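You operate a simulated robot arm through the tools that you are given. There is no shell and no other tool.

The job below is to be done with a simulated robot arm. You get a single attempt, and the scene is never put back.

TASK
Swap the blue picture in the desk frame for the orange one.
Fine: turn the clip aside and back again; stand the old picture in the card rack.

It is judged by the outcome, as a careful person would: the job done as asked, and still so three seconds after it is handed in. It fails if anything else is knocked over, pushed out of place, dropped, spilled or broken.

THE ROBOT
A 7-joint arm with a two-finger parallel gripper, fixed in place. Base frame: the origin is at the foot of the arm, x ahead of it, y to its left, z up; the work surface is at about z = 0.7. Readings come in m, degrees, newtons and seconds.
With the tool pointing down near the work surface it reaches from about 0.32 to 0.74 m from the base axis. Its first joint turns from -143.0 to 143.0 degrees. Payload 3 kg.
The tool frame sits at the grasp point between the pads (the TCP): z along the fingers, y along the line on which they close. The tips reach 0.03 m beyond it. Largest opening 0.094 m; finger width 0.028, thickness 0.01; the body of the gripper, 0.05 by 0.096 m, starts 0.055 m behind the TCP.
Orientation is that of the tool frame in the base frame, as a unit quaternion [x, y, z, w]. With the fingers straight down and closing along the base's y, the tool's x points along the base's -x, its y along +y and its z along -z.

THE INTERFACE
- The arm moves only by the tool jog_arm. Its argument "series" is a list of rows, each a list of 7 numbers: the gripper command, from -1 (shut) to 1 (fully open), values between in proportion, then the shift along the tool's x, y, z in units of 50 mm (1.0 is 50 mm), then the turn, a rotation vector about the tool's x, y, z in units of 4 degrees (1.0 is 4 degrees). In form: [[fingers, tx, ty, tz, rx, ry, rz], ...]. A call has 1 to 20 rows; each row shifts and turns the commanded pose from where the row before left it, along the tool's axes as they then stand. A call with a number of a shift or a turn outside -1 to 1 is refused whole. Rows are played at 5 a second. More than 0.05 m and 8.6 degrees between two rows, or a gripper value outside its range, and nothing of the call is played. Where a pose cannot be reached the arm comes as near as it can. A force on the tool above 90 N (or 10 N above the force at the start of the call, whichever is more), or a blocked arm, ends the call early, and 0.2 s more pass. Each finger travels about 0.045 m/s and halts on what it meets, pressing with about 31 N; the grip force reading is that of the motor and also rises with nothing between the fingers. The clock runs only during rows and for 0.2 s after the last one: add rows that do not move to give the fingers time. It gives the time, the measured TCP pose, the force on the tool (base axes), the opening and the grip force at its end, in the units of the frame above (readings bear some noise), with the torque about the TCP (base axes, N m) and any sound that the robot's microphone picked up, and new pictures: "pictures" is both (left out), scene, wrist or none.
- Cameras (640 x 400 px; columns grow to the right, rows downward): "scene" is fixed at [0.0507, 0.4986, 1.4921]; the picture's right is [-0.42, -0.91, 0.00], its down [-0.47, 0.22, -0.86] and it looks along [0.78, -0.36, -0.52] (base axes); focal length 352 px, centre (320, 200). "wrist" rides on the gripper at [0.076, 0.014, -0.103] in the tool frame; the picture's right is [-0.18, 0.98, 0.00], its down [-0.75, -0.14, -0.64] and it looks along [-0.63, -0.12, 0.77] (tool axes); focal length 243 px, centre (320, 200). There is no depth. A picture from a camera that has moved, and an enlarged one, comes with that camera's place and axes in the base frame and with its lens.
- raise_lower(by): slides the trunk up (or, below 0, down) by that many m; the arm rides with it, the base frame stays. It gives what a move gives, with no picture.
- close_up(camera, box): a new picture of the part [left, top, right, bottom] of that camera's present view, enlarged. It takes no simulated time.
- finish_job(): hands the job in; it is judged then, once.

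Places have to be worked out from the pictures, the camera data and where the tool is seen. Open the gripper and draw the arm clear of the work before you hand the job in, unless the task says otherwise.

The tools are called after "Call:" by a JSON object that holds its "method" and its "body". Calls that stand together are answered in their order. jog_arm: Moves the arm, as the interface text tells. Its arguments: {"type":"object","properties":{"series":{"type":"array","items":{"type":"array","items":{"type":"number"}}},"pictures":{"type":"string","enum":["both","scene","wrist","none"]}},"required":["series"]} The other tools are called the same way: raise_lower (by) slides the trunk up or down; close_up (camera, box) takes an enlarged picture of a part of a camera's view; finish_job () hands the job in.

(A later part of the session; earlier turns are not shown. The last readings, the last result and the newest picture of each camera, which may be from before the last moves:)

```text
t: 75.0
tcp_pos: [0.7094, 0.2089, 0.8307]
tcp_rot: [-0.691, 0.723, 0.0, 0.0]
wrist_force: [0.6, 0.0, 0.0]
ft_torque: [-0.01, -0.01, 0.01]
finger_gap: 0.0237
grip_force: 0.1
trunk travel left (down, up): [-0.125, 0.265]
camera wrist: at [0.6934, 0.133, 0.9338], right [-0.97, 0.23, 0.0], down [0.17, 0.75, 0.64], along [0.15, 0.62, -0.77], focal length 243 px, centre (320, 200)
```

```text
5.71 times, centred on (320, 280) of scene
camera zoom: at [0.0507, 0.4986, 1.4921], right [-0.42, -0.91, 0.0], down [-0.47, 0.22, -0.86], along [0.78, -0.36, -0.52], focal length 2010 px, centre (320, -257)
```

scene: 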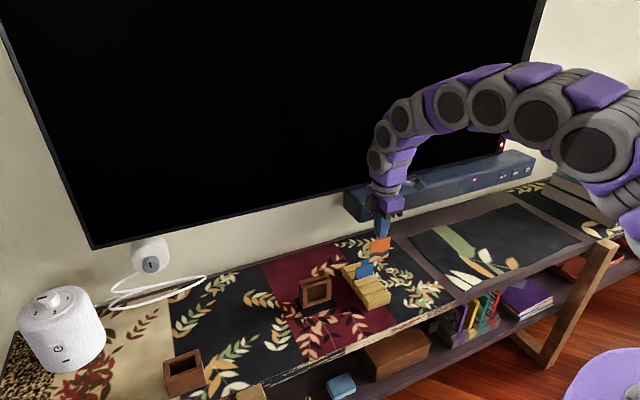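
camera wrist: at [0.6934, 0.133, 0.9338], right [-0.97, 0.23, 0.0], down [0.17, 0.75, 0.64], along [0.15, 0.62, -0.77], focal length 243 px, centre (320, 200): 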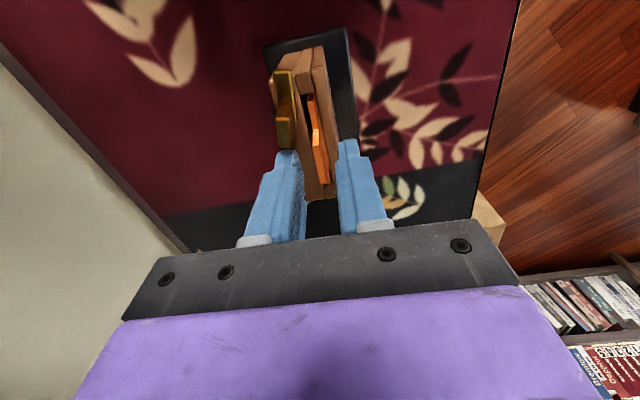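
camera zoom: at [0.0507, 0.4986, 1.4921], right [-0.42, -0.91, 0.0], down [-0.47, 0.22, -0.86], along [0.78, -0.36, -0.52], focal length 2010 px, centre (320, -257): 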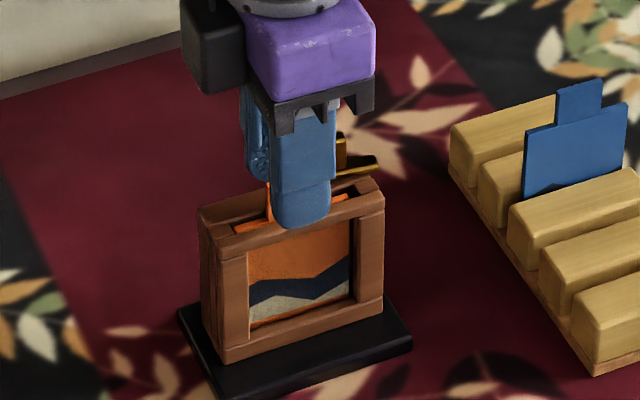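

The orange picture stands seated in the frame. I'll rise and turn the wrist back to the yaw at which I released the clip's lug, so I can reverse the turn.

Call:
{"method": "jog_arm", "body": {"series": [[-0.5, 0, 0, -0.3, 0, 0, 0], [-0.5, 0, 0, -0.5, 0, 0, 0], [-0.5, 0, 0, -0.5, 0, 0, 0], [-0.5, 0, 0, -0.5, 0, 0, 0], [-0.45, 0, 0, 0, 0, 0, -1], [-0.45, 0, 0, 0, 0, 0, -1], [-0.45, 0, 0, 0, 0, 0, -1], [-0.45, 0, 0, 0, 0, 0, -1], [-0.45, 0, 0, 0, 0, 0, -1], [-0.45, 0, 0, 0, 0, 0, -1], [-0.45, 0, 0, 0, 0, 0, -1], [-0.45, 0, 0, 0, 0, 0, -1], [-0.45, 0, 0, 0, 0, 0, -1], [-0.45, 0, 0, 0, 0, 0, -1], [-0.45, 0, 0, 0, 0, 0, -1], [-0.45, 0, 0, 0, 0, 0, -1], [-0.45, 0, 0, 0, 0, 0, -1]], "pictures": "none"}}

Call:
{"method": "close_up", "body": {"camera": "scene", "box": [275, 235, 415, 325]}}

```text
t: 78.6
tcp_pos: [0.71, 0.2088, 0.9211]
tcp_rot: [0.938, -0.346, 0.001, 0.0]
wrist_force: [0.2, 0.3, -0.8]
ft_torque: [0.02, 0.0, 0.02]
finger_gap: 0.0262
grip_force: 0.0
trunk travel left (down, up): [-0.125, 0.265]
```

```text
4.44 times, centred on (345, 280) of scene
camera zoom: at [0.0507, 0.4986, 1.4921], right [-0.42, -0.91, 0.0], down [-0.47, 0.22, -0.86], along [0.78, -0.36, -0.52], focal length 1563 px, centre (209, -156)
```

zoom: 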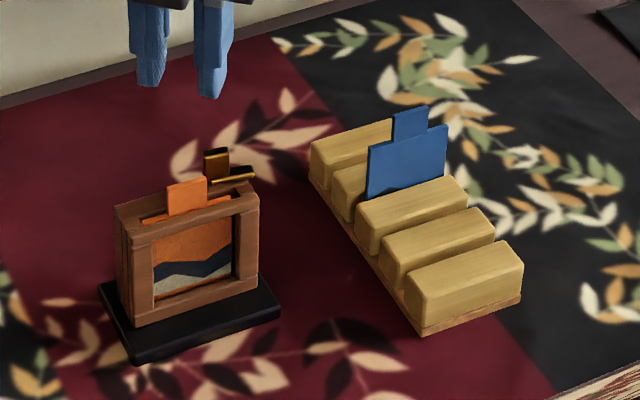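

Both cards are in place. I'll finish the wrist turn and move over the lug with the fingers about 26 mm open.

Call:
{"method": "jog_arm", "body": {"series": [[-0.45, 0, 0, 0, 0, 0, -1], [-0.45, 0, 0, 0, 0, 0, -1], [-0.45, 0, 0, 0, 0, 0, -1], [-0.45, 0, 0, 0, 0, 0, -1], [-0.45, 0, 0, 0, 0, 0, -1], [-0.45, 0, 0, 0, 0, 0, -1], [-0.45, 0, 0, 0, 0, 0, -1], [-0.45, 0, 0, 0, 0, 0, -0.65], [-0.4, 0.533, 0.516, 0, 0, 0, 0], [-0.4, 0, 0, 0, 0, 0, 0]], "pictures": "wrist"}}

Call:
{"method": "close_up", "body": {"camera": "wrist", "box": [240, 70, 380, 200]}}

Call:
{"method": "close_up", "body": {"camera": "scene", "box": [290, 240, 350, 300]}}

```text
t: 80.8
tcp_pos: [0.7341, 0.1789, 0.9222]
tcp_rot: [0.996, -0.086, 0.0, 0.001]
wrist_force: [0.1, -0.9, -0.3]
ft_torque: [0.03, 0.03, 0.01]
finger_gap: 0.0282
grip_force: 0.0
trunk travel left (down, up): [-0.125, 0.265]
camera wrist: at [0.806, 0.1514, 1.0251], right [-0.35, -0.94, 0.0], down [-0.72, 0.27, 0.64], along [-0.6, 0.22, -0.77], focal length 243 px, centre (320, 200)
```

wrist: 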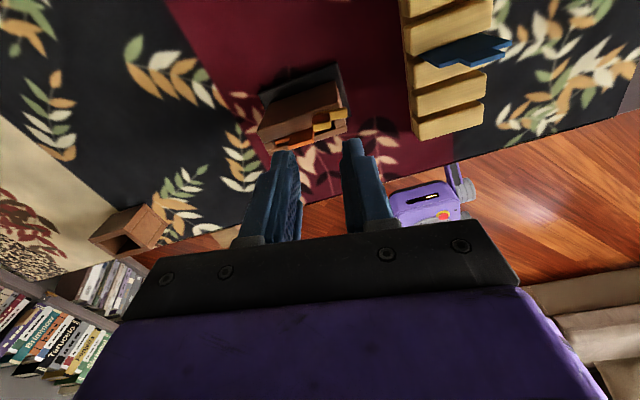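

```text
3.08 times, centred on (310, 135) of wrist
camera zoom: at [0.806, 0.1514, 1.0251], right [-0.35, -0.94, 0.0], down [-0.72, 0.27, 0.64], along [-0.6, 0.22, -0.77], focal length 746 px, centre (351, 400)
```

zoom: 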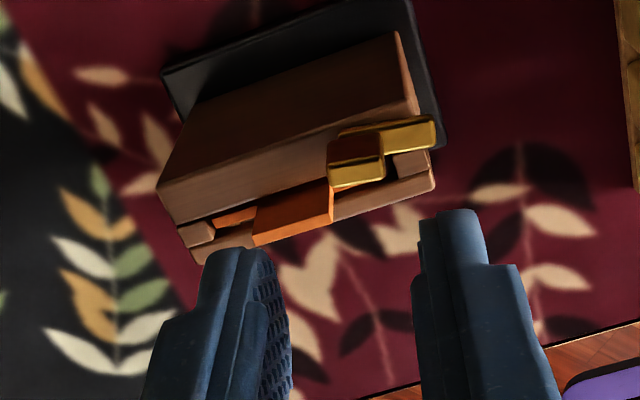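

```text
6.67 times, centred on (320, 270) of scene
camera zoom: at [0.0507, 0.4986, 1.4921], right [-0.42, -0.91, 0.0], down [-0.47, 0.22, -0.86], along [0.78, -0.36, -0.52], focal length 2345 px, centre (320, -267)
```

zoom: 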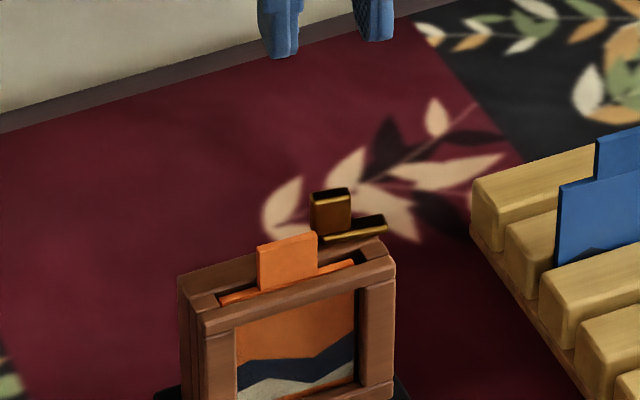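

The lug is at about (0.723, 0.181), just where I left it, and the fingers line up with it. I'll descend with the fingers open around it.

Call:
{"method": "jog_arm", "body": {"series": [[-0.4, -0.02, 0, 0.4, 0, 0, 0], [-0.4, 0, 0, 0.5, 0, 0, 0], [-0.4, 0, 0, 0.4, 0, 0, 0], [-0.4, 0, 0, 0.25, 0, 0, 0], [-0.4, 0, 0, 0.16, 0, 0, 0], [-0.4, 0, 0, 0, 0, 0, 0]], "pictures": "wrist"}}

Call:
{"method": "close_up", "body": {"camera": "wrist", "box": [260, 100, 380, 200]}}

Call:
{"method": "close_up", "body": {"camera": "scene", "box": [290, 240, 350, 300]}}

```text
t: 82.2
tcp_pos: [0.7336, 0.1784, 0.835]
tcp_rot: [0.996, -0.086, 0.002, 0.001]
wrist_force: [-0.6, -0.5, -0.8]
ft_torque: [-0.05, -0.03, -0.01]
finger_gap: 0.0279
grip_force: 0.1
trunk travel left (down, up): [-0.125, 0.265]
camera wrist: at [0.8064, 0.1515, 0.9384], right [-0.35, -0.94, 0.0], down [-0.72, 0.27, 0.64], along [-0.6, 0.22, -0.77], focal length 243 px, centre (320, 200)
```

wrist: 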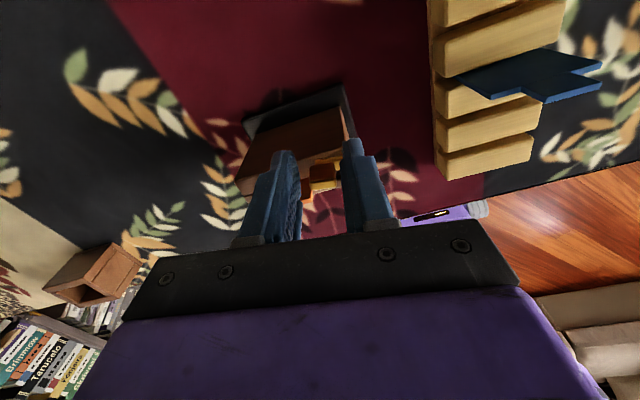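

```text
4.00 times, centred on (320, 150) of wrist
camera zoom: at [0.8064, 0.1515, 0.9384], right [-0.35, -0.94, 0.0], down [-0.72, 0.27, 0.64], along [-0.6, 0.22, -0.77], focal length 970 px, centre (320, 400)
```

zoom: 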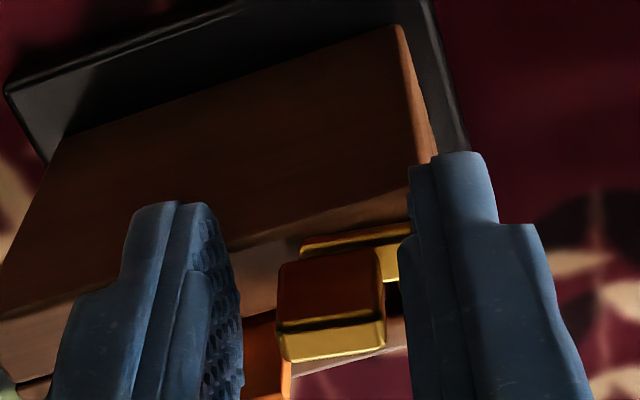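

```text
6.67 times, centred on (320, 270) of scene
camera zoom: at [0.0507, 0.4986, 1.4921], right [-0.42, -0.91, 0.0], down [-0.47, 0.22, -0.86], along [0.78, -0.36, -0.52], focal length 2345 px, centre (320, -267)
```

zoom: 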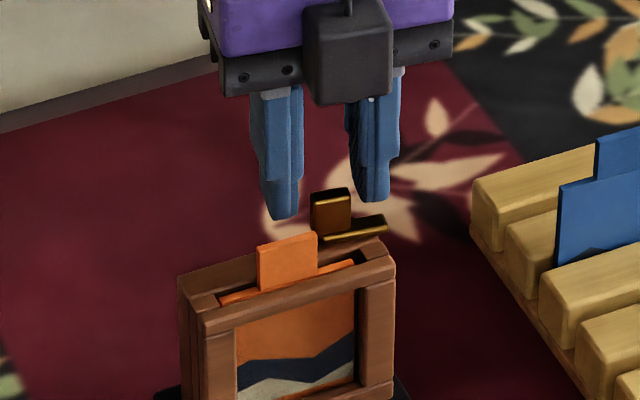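

The lug is centred between the fingers, so I'm closing on it gently.

Call:
{"method": "jog_arm", "body": {"series": [[-0.5, 0, 0, 0, 0, 0, 0], [-0.6, 0, 0, 0, 0, 0, 0], [-0.7, 0, 0, 0, 0, 0, 0], [-0.75, 0, 0, 0, 0, 0, 0], [-0.75, 0, 0, 0, 0, 0, 0]], "pictures": "wrist"}}

Call:
{"method": "close_up", "body": {"camera": "scene", "box": [290, 240, 350, 300]}}

Call:
{"method": "close_up", "body": {"camera": "wrist", "box": [260, 100, 380, 200]}}

```text
t: 83.4
tcp_pos: [0.7341, 0.1793, 0.8336]
tcp_rot: [0.996, -0.085, 0.001, 0.001]
wrist_force: [0.7, 0.1, -0.5]
ft_torque: [0.04, -0.03, 0.0]
finger_gap: 0.0164
grip_force: 30.4
trunk travel left (down, up): [-0.125, 0.265]
camera wrist: at [0.8064, 0.1517, 0.9382], right [-0.35, -0.94, 0.0], down [-0.72, 0.27, 0.64], along [-0.6, 0.22, -0.77], focal length 243 px, centre (320, 200)
```

wrist: 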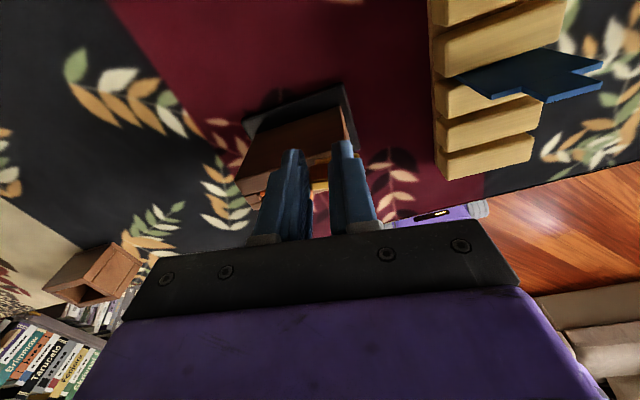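

```text
6.67 times, centred on (320, 270) of scene
camera zoom: at [0.0507, 0.4986, 1.4921], right [-0.42, -0.91, 0.0], down [-0.47, 0.22, -0.86], along [0.78, -0.36, -0.52], focal length 2345 px, centre (320, -267)
```

zoom: 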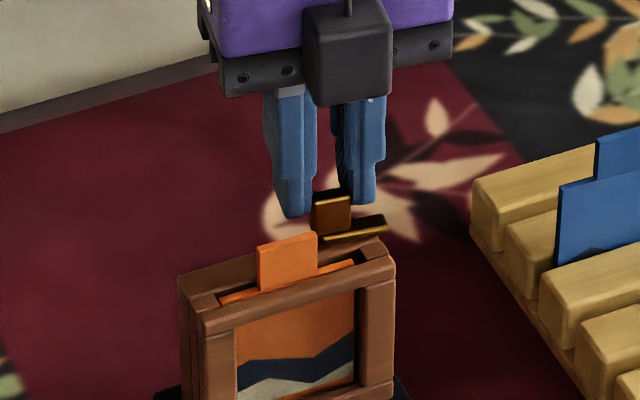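

```text
4.00 times, centred on (320, 150) of wrist
camera zoom: at [0.8064, 0.1517, 0.9382], right [-0.35, -0.94, 0.0], down [-0.72, 0.27, 0.64], along [-0.6, 0.22, -0.77], focal length 970 px, centre (320, 400)
```

zoom: 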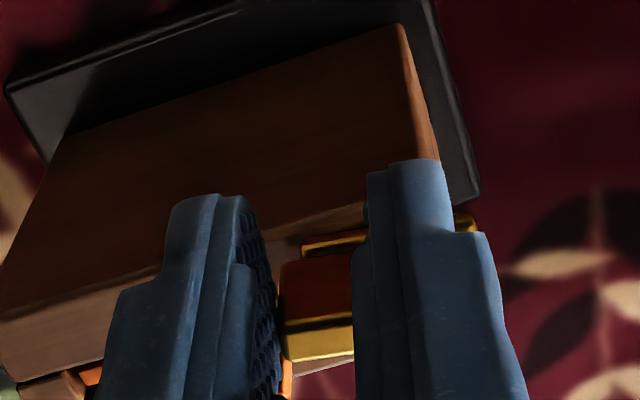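

The lug is gripped again. I'll reverse the turn in steps, watching the forces.

Call:
{"method": "jog_arm", "body": {"series": [[-0.75, 0, 0.014, 0, 0, 0, 1], [-0.75, 0, 0.014, 0, 0, 0, 1], [-0.75, 0, 0.014, 0, 0, 0, 1], [-0.75, 0, 0.014, 0, 0, 0, 1]], "pictures": "none"}}

Call:
{"method": "close_up", "body": {"camera": "scene", "box": [285, 250, 355, 310]}}

```text
t: 84.4
tcp_pos: [0.7322, 0.1766, 0.8357]
tcp_rot: [0.975, -0.224, 0.001, 0.001]
wrist_force: [0.0, 0.4, 0.0]
ft_torque: [-0.17, -0.12, 0.01]
finger_gap: 0.0167
grip_force: 30.9
trunk travel left (down, up): [-0.125, 0.265]
```

```text
6.67 times, centred on (320, 280) of scene
camera zoom: at [0.0507, 0.4986, 1.4921], right [-0.42, -0.91, 0.0], down [-0.47, 0.22, -0.86], along [0.78, -0.36, -0.52], focal length 2345 px, centre (320, -333)
```

zoom: 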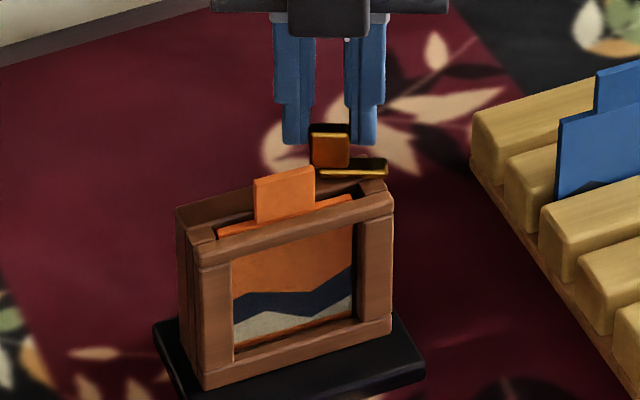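

Call:
{"method": "jog_arm", "body": {"series": [[-0.75, 0, 0.014, 0, 0, 0, 1], [-0.75, 0, 0.014, 0, 0, 0, 1], [-0.75, 0, 0.014, 0, 0, 0, 1], [-0.75, 0, 0.014, 0, 0, 0, 1], [-0.75, 0, 0.014, 0, 0, 0, 1]], "pictures": "none"}}

Call:
{"method": "close_up", "body": {"camera": "scene", "box": [285, 250, 355, 310]}}

```text
t: 85.6
tcp_pos: [0.7298, 0.1729, 0.836]
tcp_rot: [0.921, -0.39, 0.001, 0.001]
wrist_force: [0.2, 0.6, 0.1]
ft_torque: [-0.17, -0.08, -0.02]
finger_gap: 0.0166
grip_force: 30.8
trunk travel left (down, up): [-0.125, 0.265]
```

```text
6.67 times, centred on (320, 280) of scene
camera zoom: at [0.0507, 0.4986, 1.4921], right [-0.42, -0.91, 0.0], down [-0.47, 0.22, -0.86], along [0.78, -0.36, -0.52], focal length 2345 px, centre (320, -333)
```

zoom: 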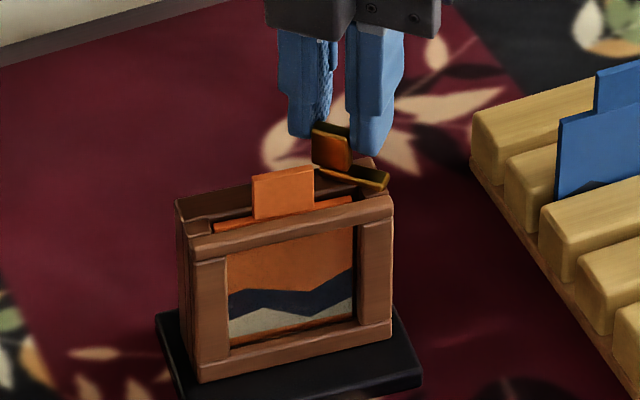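

The clip is turning back, but the frame has been dragged round about 3° with it. I'll continue more slowly (2° per row) and compare.

Call:
{"method": "jog_arm", "body": {"series": [[-0.75, 0, 0.0067, 0, 0, 0, 0.5], [-0.75, 0, 0.0067, 0, 0, 0, 0.5], [-0.75, 0, 0.0067, 0, 0, 0, 0.5], [-0.75, 0, 0.0067, 0, 0, 0, 0.5], [-0.75, 0, 0.0067, 0, 0, 0, 0.5], [-0.75, 0, 0.0067, 0, 0, 0, 0.5], [-0.75, 0, 0.0067, 0, 0, 0, 0.5], [-0.75, 0, 0.0067, 0, 0, 0, 0.5]], "pictures": "wrist"}}

Call:
{"method": "close_up", "body": {"camera": "scene", "box": [285, 250, 355, 310]}}

Call:
{"method": "close_up", "body": {"camera": "wrist", "box": [240, 70, 400, 190]}}

```text
t: 87.4
tcp_pos: [0.7276, 0.1716, 0.8354]
tcp_rot: [0.858, -0.514, 0.001, 0.001]
wrist_force: [-0.2, 0.7, -0.2]
ft_torque: [-0.21, -0.03, -0.01]
finger_gap: 0.0164
grip_force: 30.7
trunk travel left (down, up): [-0.125, 0.265]
camera wrist: at [0.7504, 0.0978, 0.939], right [-0.95, -0.3, 0.0], down [-0.23, 0.73, 0.64], along [-0.19, 0.61, -0.77], focal length 243 px, centre (320, 200)
```

wrist: 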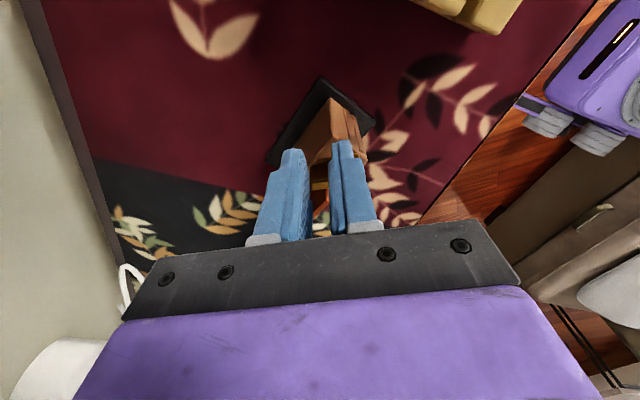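

```text
6.67 times, centred on (320, 280) of scene
camera zoom: at [0.0507, 0.4986, 1.4921], right [-0.42, -0.91, 0.0], down [-0.47, 0.22, -0.86], along [0.78, -0.36, -0.52], focal length 2345 px, centre (320, -333)
```

zoom: 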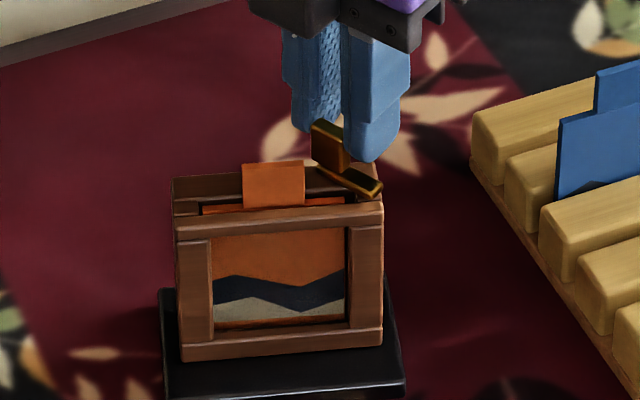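

```text
3.33 times, centred on (320, 130) of wrist
camera zoom: at [0.7504, 0.0978, 0.939], right [-0.95, -0.3, 0.0], down [-0.23, 0.73, 0.64], along [-0.19, 0.61, -0.77], focal length 809 px, centre (320, 433)
```

zoom: 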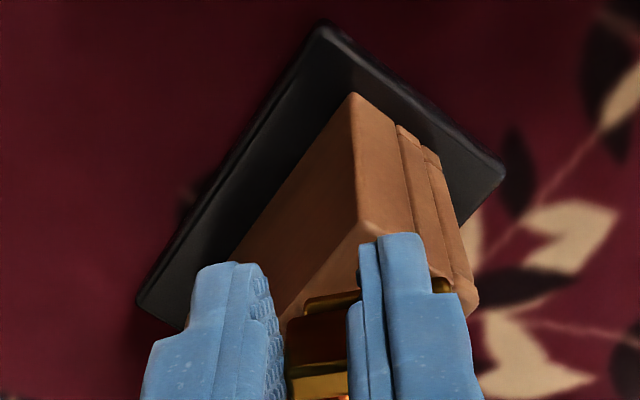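

The frame has now turned about 18° with the clip, so the strip is blocked at roughly 46° from home. Something is stopping it, so I'll look closely before doing anything more.

Call:
{"method": "close_up", "body": {"camera": "scene", "box": [308, 262, 348, 290]}}

Call:
{"method": "close_up", "body": {"camera": "wrist", "box": [300, 140, 370, 200]}}

```text
14.29 times, centred on (328, 276) of scene
camera zoom: at [0.0507, 0.4986, 1.4921], right [-0.42, -0.91, 0.0], down [-0.47, 0.22, -0.86], along [0.78, -0.36, -0.52], focal length 5025 px, centre (206, -886)
```

zoom: 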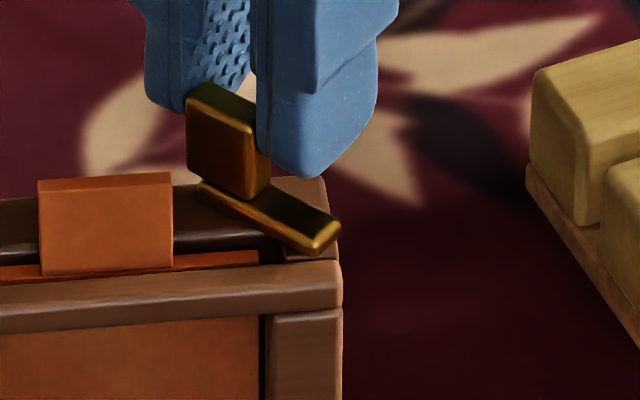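

```text
6.67 times, centred on (335, 170) of wrist
camera zoom: at [0.7504, 0.0978, 0.939], right [-0.95, -0.3, 0.0], down [-0.23, 0.73, 0.64], along [-0.19, 0.61, -0.77], focal length 1618 px, centre (220, 400)
```

zoom: 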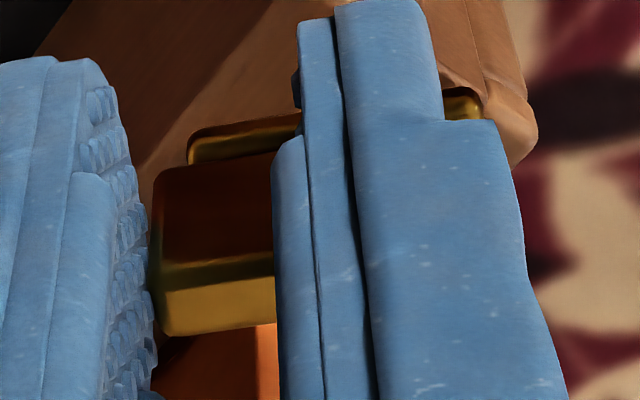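

The clip pivots exactly at the lug, so the stop comes from the strip's edge meeting the orange card's upper corner; the card seems to sit 2–3 mm higher than the blue one did. I'll first swing the clip back out about 28° to free it and see how the frame responds.

Call:
{"method": "jog_arm", "body": {"series": [[-0.75, 0, -0.0073, 0, 0, 0, -0.5], [-0.75, 0, -0.0073, 0, 0, 0, -0.5], [-0.75, 0, -0.0146, 0, 0, 0, -1], [-0.75, 0, -0.0146, 0, 0, 0, -1], [-0.75, 0, -0.0146, 0, 0, 0, -1], [-0.75, 0, -0.0146, 0, 0, 0, -1], [-0.75, 0, -0.0146, 0, 0, 0, -1], [-0.75, 0, -0.0146, 0, 0, 0, -1]], "pictures": "wrist"}}

Call:
{"method": "close_up", "body": {"camera": "scene", "box": [285, 250, 355, 310]}}

```text
t: 89.2
tcp_pos: [0.7327, 0.1742, 0.8333]
tcp_rot: [0.957, -0.29, 0.001, 0.001]
wrist_force: [0.0, 0.2, 0.6]
ft_torque: [-0.09, -0.03, -0.02]
finger_gap: 0.0164
grip_force: 31.4
trunk travel left (down, up): [-0.125, 0.265]
camera wrist: at [0.7877, 0.121, 0.9385], right [-0.7, -0.71, 0.0], down [-0.55, 0.54, 0.64], along [-0.46, 0.45, -0.77], focal length 243 px, centre (320, 200)
```

wrist: 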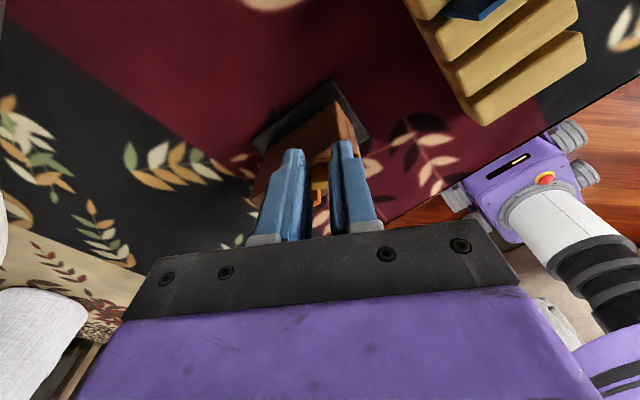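

```text
6.67 times, centred on (320, 280) of scene
camera zoom: at [0.0507, 0.4986, 1.4921], right [-0.42, -0.91, 0.0], down [-0.47, 0.22, -0.86], along [0.78, -0.36, -0.52], focal length 2345 px, centre (320, -333)
```

zoom: 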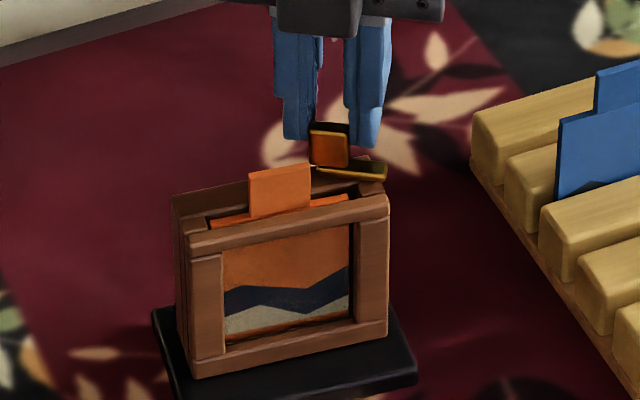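

The frame turned most of the way back with the clip. I'll swing out further to recover its heading.

Call:
{"method": "jog_arm", "body": {"series": [[-0.75, 0, -0.0146, 0, 0, 0, -1], [-0.75, 0, -0.0146, 0, 0, 0, -1], [-0.75, 0, -0.0146, 0, 0, 0, -1], [-0.75, 0, -0.0146, 0, 0, 0, -1]], "pictures": "wrist"}}

Call:
{"method": "close_up", "body": {"camera": "scene", "box": [285, 250, 355, 310]}}

Call:
{"method": "close_up", "body": {"camera": "wrist", "box": [220, 70, 400, 210]}}

```text
t: 90.2
tcp_pos: [0.734, 0.1782, 0.8347]
tcp_rot: [0.988, -0.155, 0.001, 0.0]
wrist_force: [0.2, 1.3, 0.1]
ft_torque: [0.09, 0.17, 0.01]
finger_gap: 0.0164
grip_force: 31.6
trunk travel left (down, up): [-0.125, 0.265]
camera wrist: at [0.8023, 0.1409, 0.9386], right [-0.48, -0.88, 0.0], down [-0.68, 0.37, 0.64], along [-0.56, 0.3, -0.77], focal length 243 px, centre (320, 200)
```

wrist: 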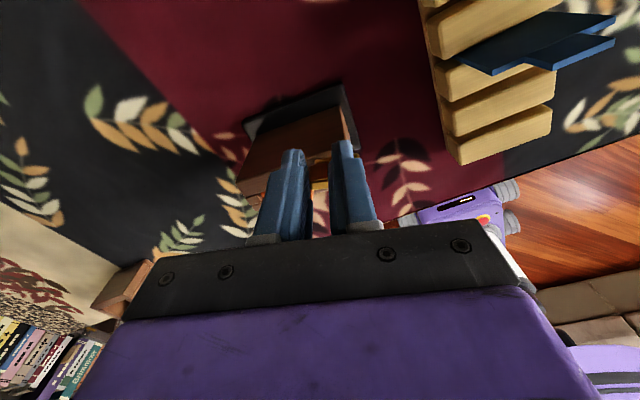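

```text
6.67 times, centred on (320, 280) of scene
camera zoom: at [0.0507, 0.4986, 1.4921], right [-0.42, -0.91, 0.0], down [-0.47, 0.22, -0.86], along [0.78, -0.36, -0.52], focal length 2345 px, centre (320, -333)
```

zoom: 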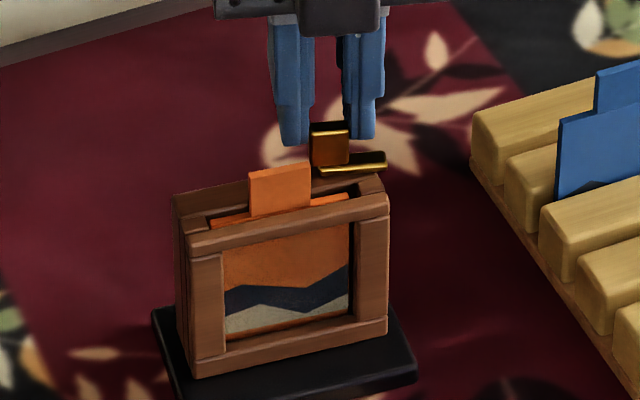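

```text
2.86 times, centred on (310, 140) of wrist
camera zoom: at [0.8023, 0.1409, 0.9386], right [-0.48, -0.88, 0.0], down [-0.68, 0.37, 0.64], along [-0.56, 0.3, -0.77], focal length 693 px, centre (349, 371)
```

zoom: 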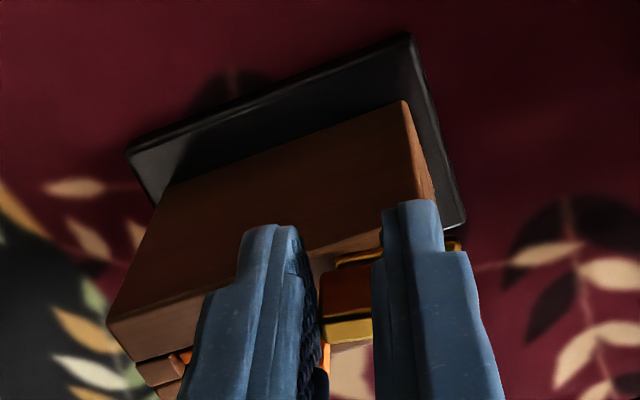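

The last 16° swung freely, so the binding is only where the strip reaches the card's corner. I'll zoom in tightly on the card's shoulder and the strip height.

Call:
{"method": "close_up", "body": {"camera": "scene", "box": [322, 262, 346, 284]}}

Call:
{"method": "close_up", "body": {"camera": "scene", "box": [300, 268, 330, 290]}}

Call:
{"method": "close_up", "body": {"camera": "scene", "box": [308, 285, 346, 310]}}

```text
16.00 times, centred on (334, 273) of scene
camera zoom: at [0.0507, 0.4986, 1.4921], right [-0.42, -0.91, 0.0], down [-0.47, 0.22, -0.86], along [0.78, -0.36, -0.52], focal length 5628 px, centre (96, -968)
```

zoom: 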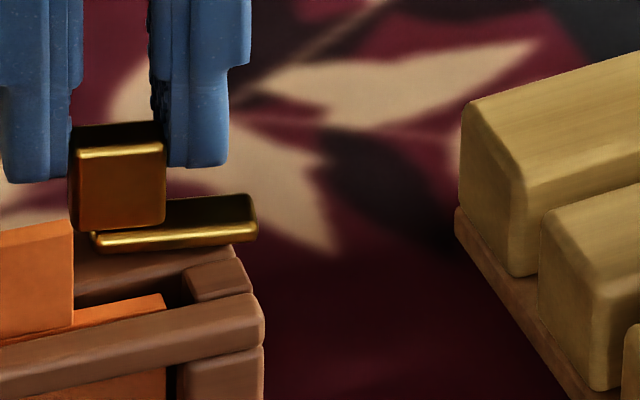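

```text
16.00 times, centred on (315, 279) of scene
camera zoom: at [0.0507, 0.4986, 1.4921], right [-0.42, -0.91, 0.0], down [-0.47, 0.22, -0.86], along [0.78, -0.36, -0.52], focal length 5628 px, centre (400, -1064)
```

zoom: 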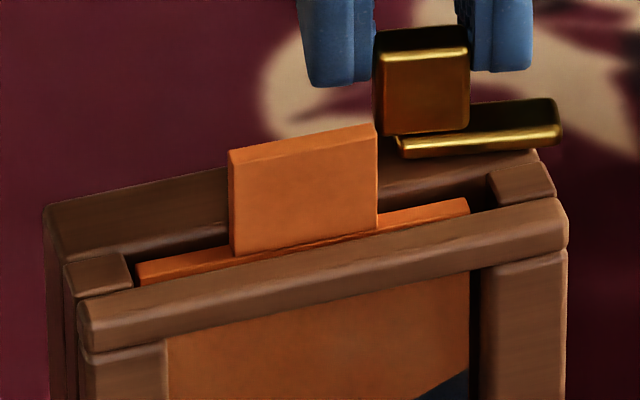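

```text
16.00 times, centred on (327, 298) of scene
camera zoom: at [0.0507, 0.4986, 1.4921], right [-0.42, -0.91, 0.0], down [-0.47, 0.22, -0.86], along [0.78, -0.36, -0.52], focal length 5628 px, centre (208, -1360)
```

zoom: 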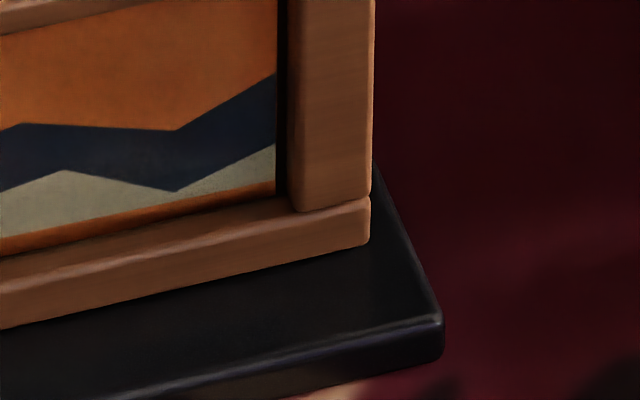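

The shoulder height looks the same as the blue card's was. The readings show about 0.2 N·m of torque through the lug, which tends to lift the light frame's far end, so the frame slides instead of the hinge turning. I'll push down lightly on the clip while gripping, to keep the frame planted, and test.

Call:
{"method": "jog_arm", "body": {"series": [[-0.75, 0, 0, 0.02, 0, 0, 0], [-0.75, 0, 0, 0.02, 0, 0, 0], [-0.75, 0, 0, 0, 0, 0, 0]], "pictures": "none"}}

```text
t: 91.0
tcp_pos: [0.7336, 0.1767, 0.8345]
tcp_rot: [0.988, -0.154, 0.003, -0.001]
wrist_force: [8.5, 1.3, 18.4]
ft_torque: [0.1, 0.06, -0.02]
finger_gap: 0.0165
grip_force: 31.0
trunk travel left (down, up): [-0.125, 0.265]
```

That gave 18 N down plus an 8.5 N side force, which is too much. I'll back off by 1 mm.

Call:
{"method": "jog_arm", "body": {"series": [[-0.75, 0, 0, -0.02, 0, 0, 0], [-0.75, 0, 0, 0, 0, 0, 0]], "pictures": "none"}}

Call:
{"method": "close_up", "body": {"camera": "scene", "box": [285, 250, 355, 310]}}

```text
t: 91.6
tcp_pos: [0.7338, 0.1777, 0.8345]
tcp_rot: [0.988, -0.156, 0.001, 0.0]
wrist_force: [12.3, 0.7, 17.3]
ft_torque: [-0.02, -0.44, -0.03]
finger_gap: 0.0164
grip_force: 31.2
trunk travel left (down, up): [-0.125, 0.265]
```

```text
6.67 times, centred on (320, 280) of scene
camera zoom: at [0.0507, 0.4986, 1.4921], right [-0.42, -0.91, 0.0], down [-0.47, 0.22, -0.86], along [0.78, -0.36, -0.52], focal length 2345 px, centre (320, -333)
```

zoom: 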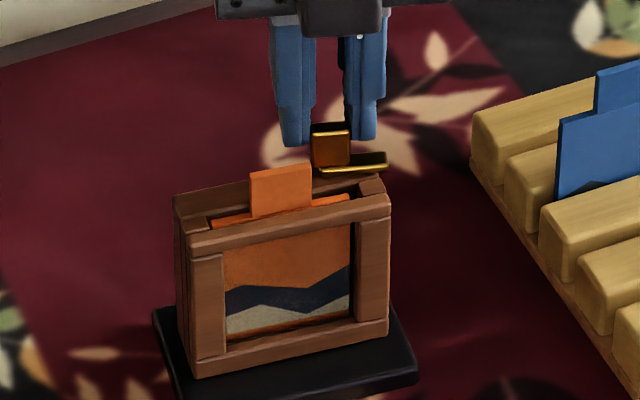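

Call:
{"method": "jog_arm", "body": {"series": [[-0.75, 0.015, -0.005, -0.01, 0, 0, 0], [-0.75, 0, 0, 0, 0, 0, 0]], "pictures": "none"}}

```text
t: 92.2
tcp_pos: [0.7338, 0.177, 0.8337]
tcp_rot: [0.988, -0.155, 0.001, 0.001]
wrist_force: [8.8, -1.1, 13.3]
ft_torque: [-0.05, -0.28, -0.02]
finger_gap: 0.0162
grip_force: 30.7
trunk travel left (down, up): [-0.125, 0.265]
```

Call:
{"method": "jog_arm", "body": {"series": [[-0.75, 0.02, -0.006, 0, 0, 0, 0], [-0.75, 0, 0, 0, 0, 0, 0]], "pictures": "none"}}

```text
t: 92.8
tcp_pos: [0.7343, 0.1772, 0.8344]
tcp_rot: [0.988, -0.155, -0.001, 0.0]
wrist_force: [1.4, -2.5, 12.1]
ft_torque: [0.07, 0.45, -0.03]
finger_gap: 0.0167
grip_force: 31.1
trunk travel left (down, up): [-0.125, 0.265]
```

Now it's about 12 N straight down with little side force. I'll turn the clip 8° homeward as a test with the frame pressed down.

Call:
{"method": "jog_arm", "body": {"series": [[-0.75, 0, 0.0073, 0, 0, 0, 0.5], [-0.75, 0, 0.0073, 0, 0, 0, 0.5], [-0.75, 0, 0.0073, 0, 0, 0, 0.5], [-0.75, 0, 0.0073, 0, 0, 0, 0.5]], "pictures": "none"}}

Call:
{"method": "close_up", "body": {"camera": "scene", "box": [285, 250, 355, 310]}}

```text
t: 93.8
tcp_pos: [0.7333, 0.1763, 0.8346]
tcp_rot: [0.975, -0.224, 0.0, 0.001]
wrist_force: [-2.1, -0.6, 5.3]
ft_torque: [0.0, 0.04, 0.03]
finger_gap: 0.0165
grip_force: 31.1
trunk travel left (down, up): [-0.125, 0.265]
```

```text
6.67 times, centred on (320, 280) of scene
camera zoom: at [0.0507, 0.4986, 1.4921], right [-0.42, -0.91, 0.0], down [-0.47, 0.22, -0.86], along [0.78, -0.36, -0.52], focal length 2345 px, centre (320, -333)
```

zoom: 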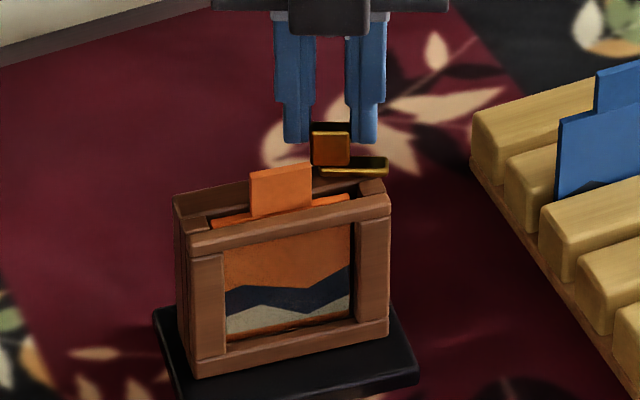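

The frame held still. I'll continue in 8° steps, adding a touch of downward bias.

Call:
{"method": "jog_arm", "body": {"series": [[-0.75, 0, 0.0073, 0.003, 0, 0, 0.5], [-0.75, 0, 0.0073, 0.003, 0, 0, 0.5], [-0.75, 0, 0.0073, 0.003, 0, 0, 0.5], [-0.75, 0, 0.0073, 0.003, 0, 0, 0.5]], "pictures": "none"}}

Call:
{"method": "close_up", "body": {"camera": "scene", "box": [285, 250, 355, 310]}}

```text
t: 94.8
tcp_pos: [0.7331, 0.1761, 0.8336]
tcp_rot: [0.957, -0.291, 0.0, 0.001]
wrist_force: [-1.8, 0.5, 0.5]
ft_torque: [0.25, 0.36, 0.03]
finger_gap: 0.0162
grip_force: 30.5
trunk travel left (down, up): [-0.125, 0.265]
```

```text
6.67 times, centred on (320, 280) of scene
camera zoom: at [0.0507, 0.4986, 1.4921], right [-0.42, -0.91, 0.0], down [-0.47, 0.22, -0.86], along [0.78, -0.36, -0.52], focal length 2345 px, centre (320, -333)
```

zoom: 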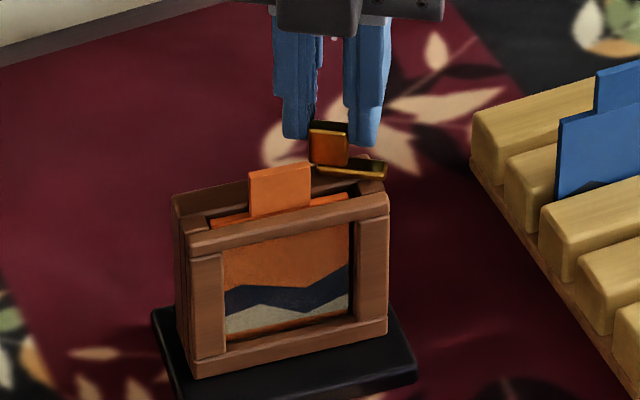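

The downward load relaxes as the pads slide, and clamping is what injects the tilting torque. I'll instead loosen the fingers to a close cage around the lug (about 17 mm gap) so they turn it without twisting the frame.

Call:
{"method": "jog_arm", "body": {"series": [[-0.7, 0, 0, 0, 0, 0, 0], [-0.632, 0, 0, -0.02, 0, 0, 0], [-0.632, 0, 0, 0, 0, 0, 0], [-0.632, 0, 0, 0, 0, 0, 0]], "pictures": "wrist"}}

Call:
{"method": "close_up", "body": {"camera": "scene", "box": [285, 250, 355, 310]}}

Call:
{"method": "close_up", "body": {"camera": "wrist", "box": [260, 100, 380, 200]}}

```text
t: 95.8
tcp_pos: [0.7339, 0.1746, 0.836]
tcp_rot: [0.957, -0.291, 0.001, 0.001]
wrist_force: [0.3, 0.0, 0.0]
ft_torque: [-0.01, -0.01, 0.03]
finger_gap: 0.0177
grip_force: 0.9
trunk travel left (down, up): [-0.125, 0.265]
camera wrist: at [0.7883, 0.1206, 0.9391], right [-0.7, -0.71, 0.0], down [-0.55, 0.54, 0.64], along [-0.46, 0.45, -0.77], focal length 243 px, centre (320, 200)
```

wrist: 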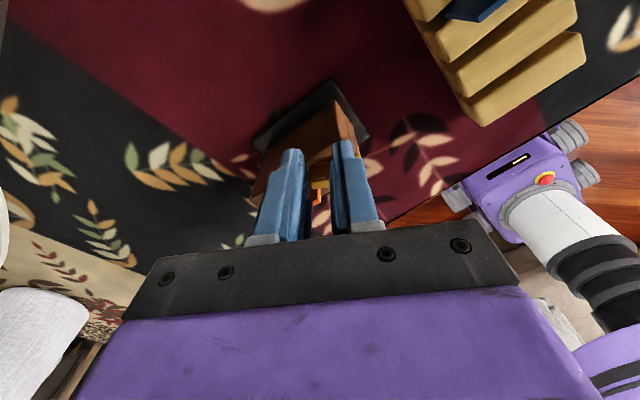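

```text
6.67 times, centred on (320, 280) of scene
camera zoom: at [0.0507, 0.4986, 1.4921], right [-0.42, -0.91, 0.0], down [-0.47, 0.22, -0.86], along [0.78, -0.36, -0.52], focal length 2345 px, centre (320, -333)
```

zoom: 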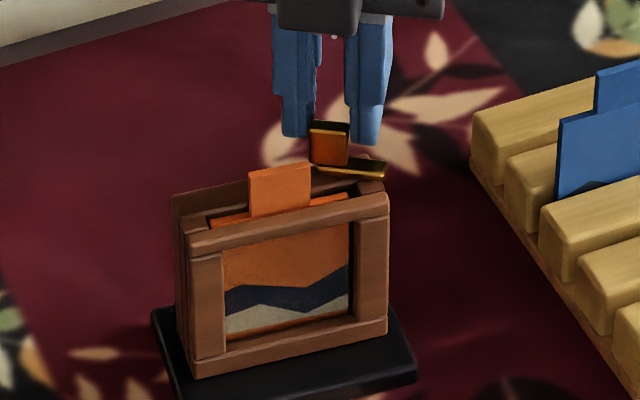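

```text
4.00 times, centred on (320, 150) of wrist
camera zoom: at [0.7883, 0.1206, 0.9391], right [-0.7, -0.71, 0.0], down [-0.55, 0.54, 0.64], along [-0.46, 0.45, -0.77], focal length 970 px, centre (320, 400)
```

zoom: 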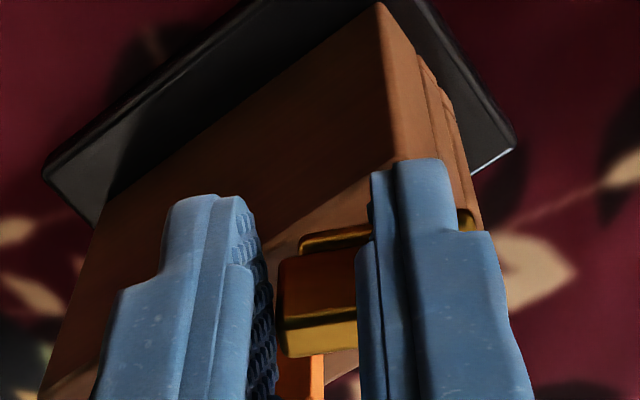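

All forces are zero with the cage. I'll re-centre slightly and turn the lug homeward 8°, watching the frame.

Call:
{"method": "jog_arm", "body": {"series": [[-0.632, -0.04, 0, 0, 0, 0, 0], [-0.632, 0, 0.0073, 0, 0, 0, 0.5], [-0.632, 0, 0.0073, 0, 0, 0, 0.5], [-0.632, 0, 0.0073, 0, 0, 0, 0.5], [-0.632, 0, 0.0073, 0, 0, 0, 0.5]], "pictures": "none"}}

Call:
{"method": "close_up", "body": {"camera": "scene", "box": [285, 250, 355, 310]}}

```text
t: 97.0
tcp_pos: [0.7309, 0.1752, 0.836]
tcp_rot: [0.934, -0.358, 0.0, 0.0]
wrist_force: [1.4, 1.0, 1.4]
ft_torque: [0.04, -0.08, 0.0]
finger_gap: 0.0186
grip_force: 0.8
trunk travel left (down, up): [-0.125, 0.265]
```

```text
6.67 times, centred on (320, 280) of scene
camera zoom: at [0.0507, 0.4986, 1.4921], right [-0.42, -0.91, 0.0], down [-0.47, 0.22, -0.86], along [0.78, -0.36, -0.52], focal length 2345 px, centre (320, -333)
```

zoom: 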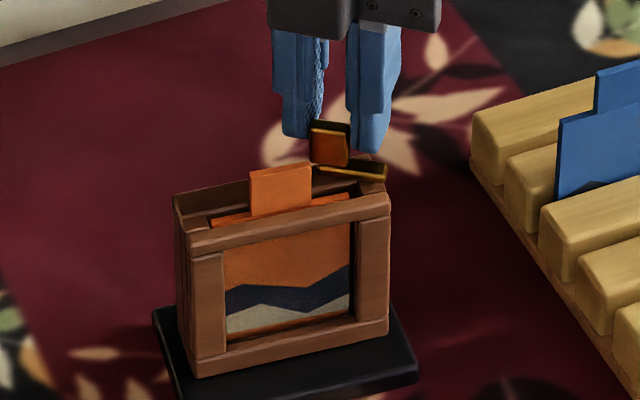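

The frame is unmoved, with the lug lagging slightly in the cage. I'll continue.

Call:
{"method": "jog_arm", "body": {"series": [[-0.632, 0, 0.0073, 0, 0, 0, 0.5], [-0.632, 0, 0.0073, 0, 0, 0, 0.5], [-0.632, 0, 0.0073, 0, 0, 0, 0.5], [-0.632, 0, 0.0073, 0, 0, 0, 0.5]], "pictures": "none"}}

Call:
{"method": "close_up", "body": {"camera": "scene", "box": [285, 250, 355, 310]}}

Call:
{"method": "close_up", "body": {"camera": "scene", "box": [308, 262, 346, 288]}}

```text
t: 98.0
tcp_pos: [0.7286, 0.1731, 0.8359]
tcp_rot: [0.907, -0.422, -0.001, 0.0]
wrist_force: [1.7, 1.1, -0.4]
ft_torque: [0.06, -0.04, 0.04]
finger_gap: 0.0185
grip_force: 1.7
trunk travel left (down, up): [-0.125, 0.265]
```

```text
6.67 times, centred on (320, 280) of scene
camera zoom: at [0.0507, 0.4986, 1.4921], right [-0.42, -0.91, 0.0], down [-0.47, 0.22, -0.86], along [0.78, -0.36, -0.52], focal length 2345 px, centre (320, -333)
```

zoom: 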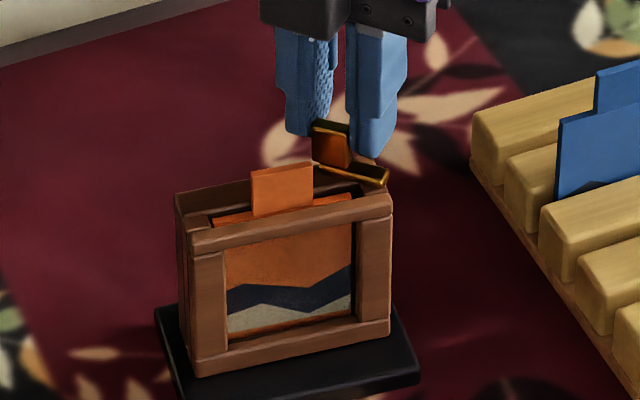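

```text
15.38 times, centred on (327, 275) of scene
camera zoom: at [0.0507, 0.4986, 1.4921], right [-0.42, -0.91, 0.0], down [-0.47, 0.22, -0.86], along [0.78, -0.36, -0.52], focal length 5412 px, centre (212, -954)
```

zoom: 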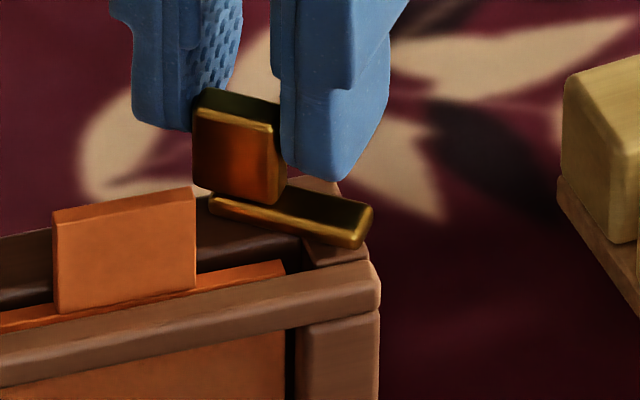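

Call:
{"method": "jog_arm", "body": {"series": [[-0.632, 0, 0.0073, 0, 0, 0, 0.5], [-0.632, 0, 0.0073, 0, 0, 0, 0.5], [-0.632, 0, 0.0073, 0, 0, 0, 0.5], [-0.632, 0, 0.0073, 0, 0, 0, 0.5]], "pictures": "none"}}

Call:
{"method": "close_up", "body": {"camera": "scene", "box": [285, 250, 355, 310]}}

Call:
{"method": "close_up", "body": {"camera": "scene", "box": [308, 262, 346, 288]}}

```text
t: 99.0
tcp_pos: [0.7284, 0.1721, 0.8349]
tcp_rot: [0.875, -0.484, 0.0, 0.001]
wrist_force: [1.8, 1.0, -0.4]
ft_torque: [0.02, -0.02, -0.01]
finger_gap: 0.0186
grip_force: 0.9
trunk travel left (down, up): [-0.125, 0.265]
```

```text
6.67 times, centred on (320, 280) of scene
camera zoom: at [0.0507, 0.4986, 1.4921], right [-0.42, -0.91, 0.0], down [-0.47, 0.22, -0.86], along [0.78, -0.36, -0.52], focal length 2345 px, centre (320, -333)
```

zoom: 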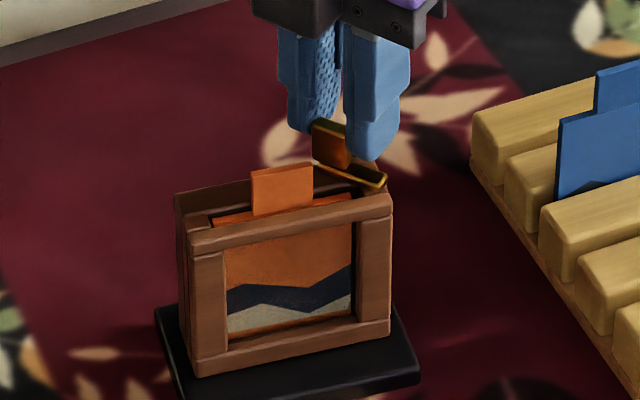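

```text
15.38 times, centred on (327, 275) of scene
camera zoom: at [0.0507, 0.4986, 1.4921], right [-0.42, -0.91, 0.0], down [-0.47, 0.22, -0.86], along [0.78, -0.36, -0.52], focal length 5412 px, centre (212, -954)
```

zoom: 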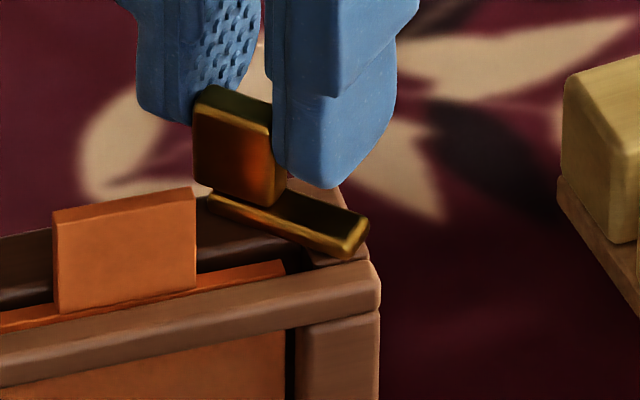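

The caged turning works: the strip advances and the frame stays put. I'll continue.

Call:
{"method": "jog_arm", "body": {"series": [[-0.632, 0, 0.0073, 0, 0, 0, 0.5], [-0.632, 0, 0.0073, 0, 0, 0, 0.5], [-0.632, 0, 0.0073, 0, 0, 0, 0.5], [-0.632, 0, 0.0073, 0, 0, 0, 0.5]], "pictures": "none"}}

Call:
{"method": "close_up", "body": {"camera": "scene", "box": [308, 262, 346, 288]}}

Call:
{"method": "close_up", "body": {"camera": "scene", "box": [285, 250, 355, 310]}}

```text
t: 100.0
tcp_pos: [0.727, 0.172, 0.835]
tcp_rot: [0.839, -0.544, 0.0, 0.001]
wrist_force: [2.5, 1.5, 1.1]
ft_torque: [0.01, -0.09, -0.04]
finger_gap: 0.019
grip_force: 1.6
trunk travel left (down, up): [-0.125, 0.265]
```

```text
15.38 times, centred on (327, 275) of scene
camera zoom: at [0.0507, 0.4986, 1.4921], right [-0.42, -0.91, 0.0], down [-0.47, 0.22, -0.86], along [0.78, -0.36, -0.52], focal length 5412 px, centre (212, -954)
```

zoom: 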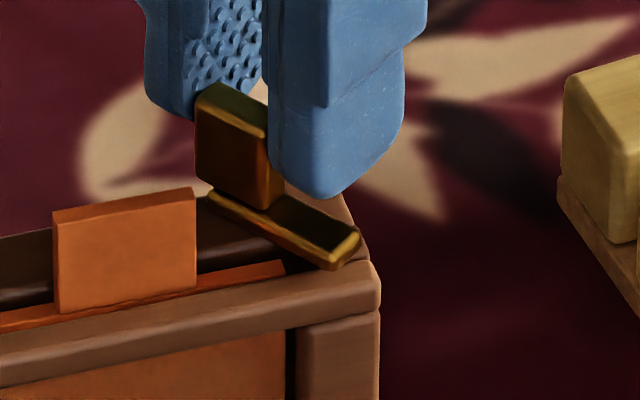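

```text
6.67 times, centred on (320, 280) of scene
camera zoom: at [0.0507, 0.4986, 1.4921], right [-0.42, -0.91, 0.0], down [-0.47, 0.22, -0.86], along [0.78, -0.36, -0.52], focal length 2345 px, centre (320, -333)
```

zoom: 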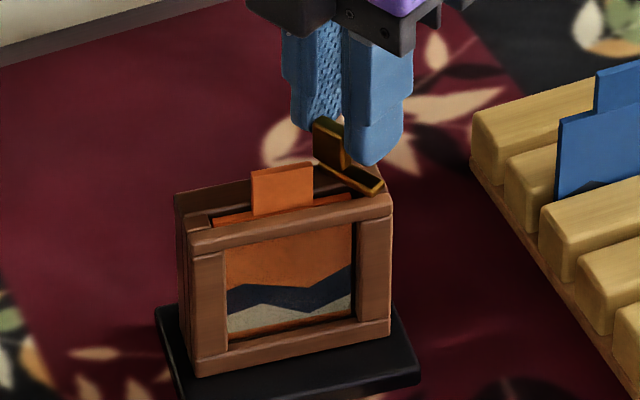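

Call:
{"method": "jog_arm", "body": {"series": [[-0.632, 0, 0.0073, 0, 0, 0, 0.5], [-0.632, 0, 0.0073, 0, 0, 0, 0.5], [-0.632, 0, 0.0073, 0, 0, 0, 0.5]], "pictures": "none"}}

Call:
{"method": "close_up", "body": {"camera": "scene", "box": [308, 262, 346, 288]}}

Call:
{"method": "close_up", "body": {"camera": "scene", "box": [285, 250, 355, 310]}}

```text
t: 100.8
tcp_pos: [0.7263, 0.1708, 0.836]
tcp_rot: [0.809, -0.588, 0.0, 0.001]
wrist_force: [1.3, 0.9, -1.1]
ft_torque: [0.03, -0.04, -0.03]
finger_gap: 0.0183
grip_force: 1.4
trunk travel left (down, up): [-0.125, 0.265]
```

```text
15.38 times, centred on (327, 275) of scene
camera zoom: at [0.0507, 0.4986, 1.4921], right [-0.42, -0.91, 0.0], down [-0.47, 0.22, -0.86], along [0.78, -0.36, -0.52], focal length 5412 px, centre (212, -954)
```

zoom: 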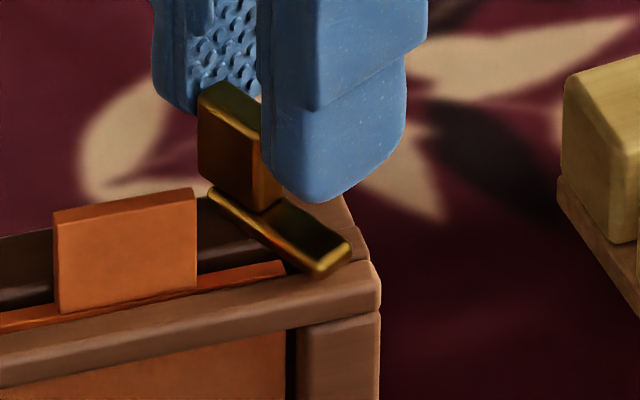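

```text
6.67 times, centred on (320, 280) of scene
camera zoom: at [0.0507, 0.4986, 1.4921], right [-0.42, -0.91, 0.0], down [-0.47, 0.22, -0.86], along [0.78, -0.36, -0.52], focal length 2345 px, centre (320, -333)
```

zoom: 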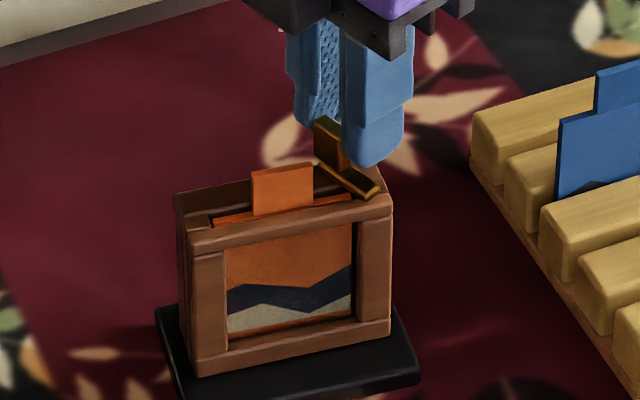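

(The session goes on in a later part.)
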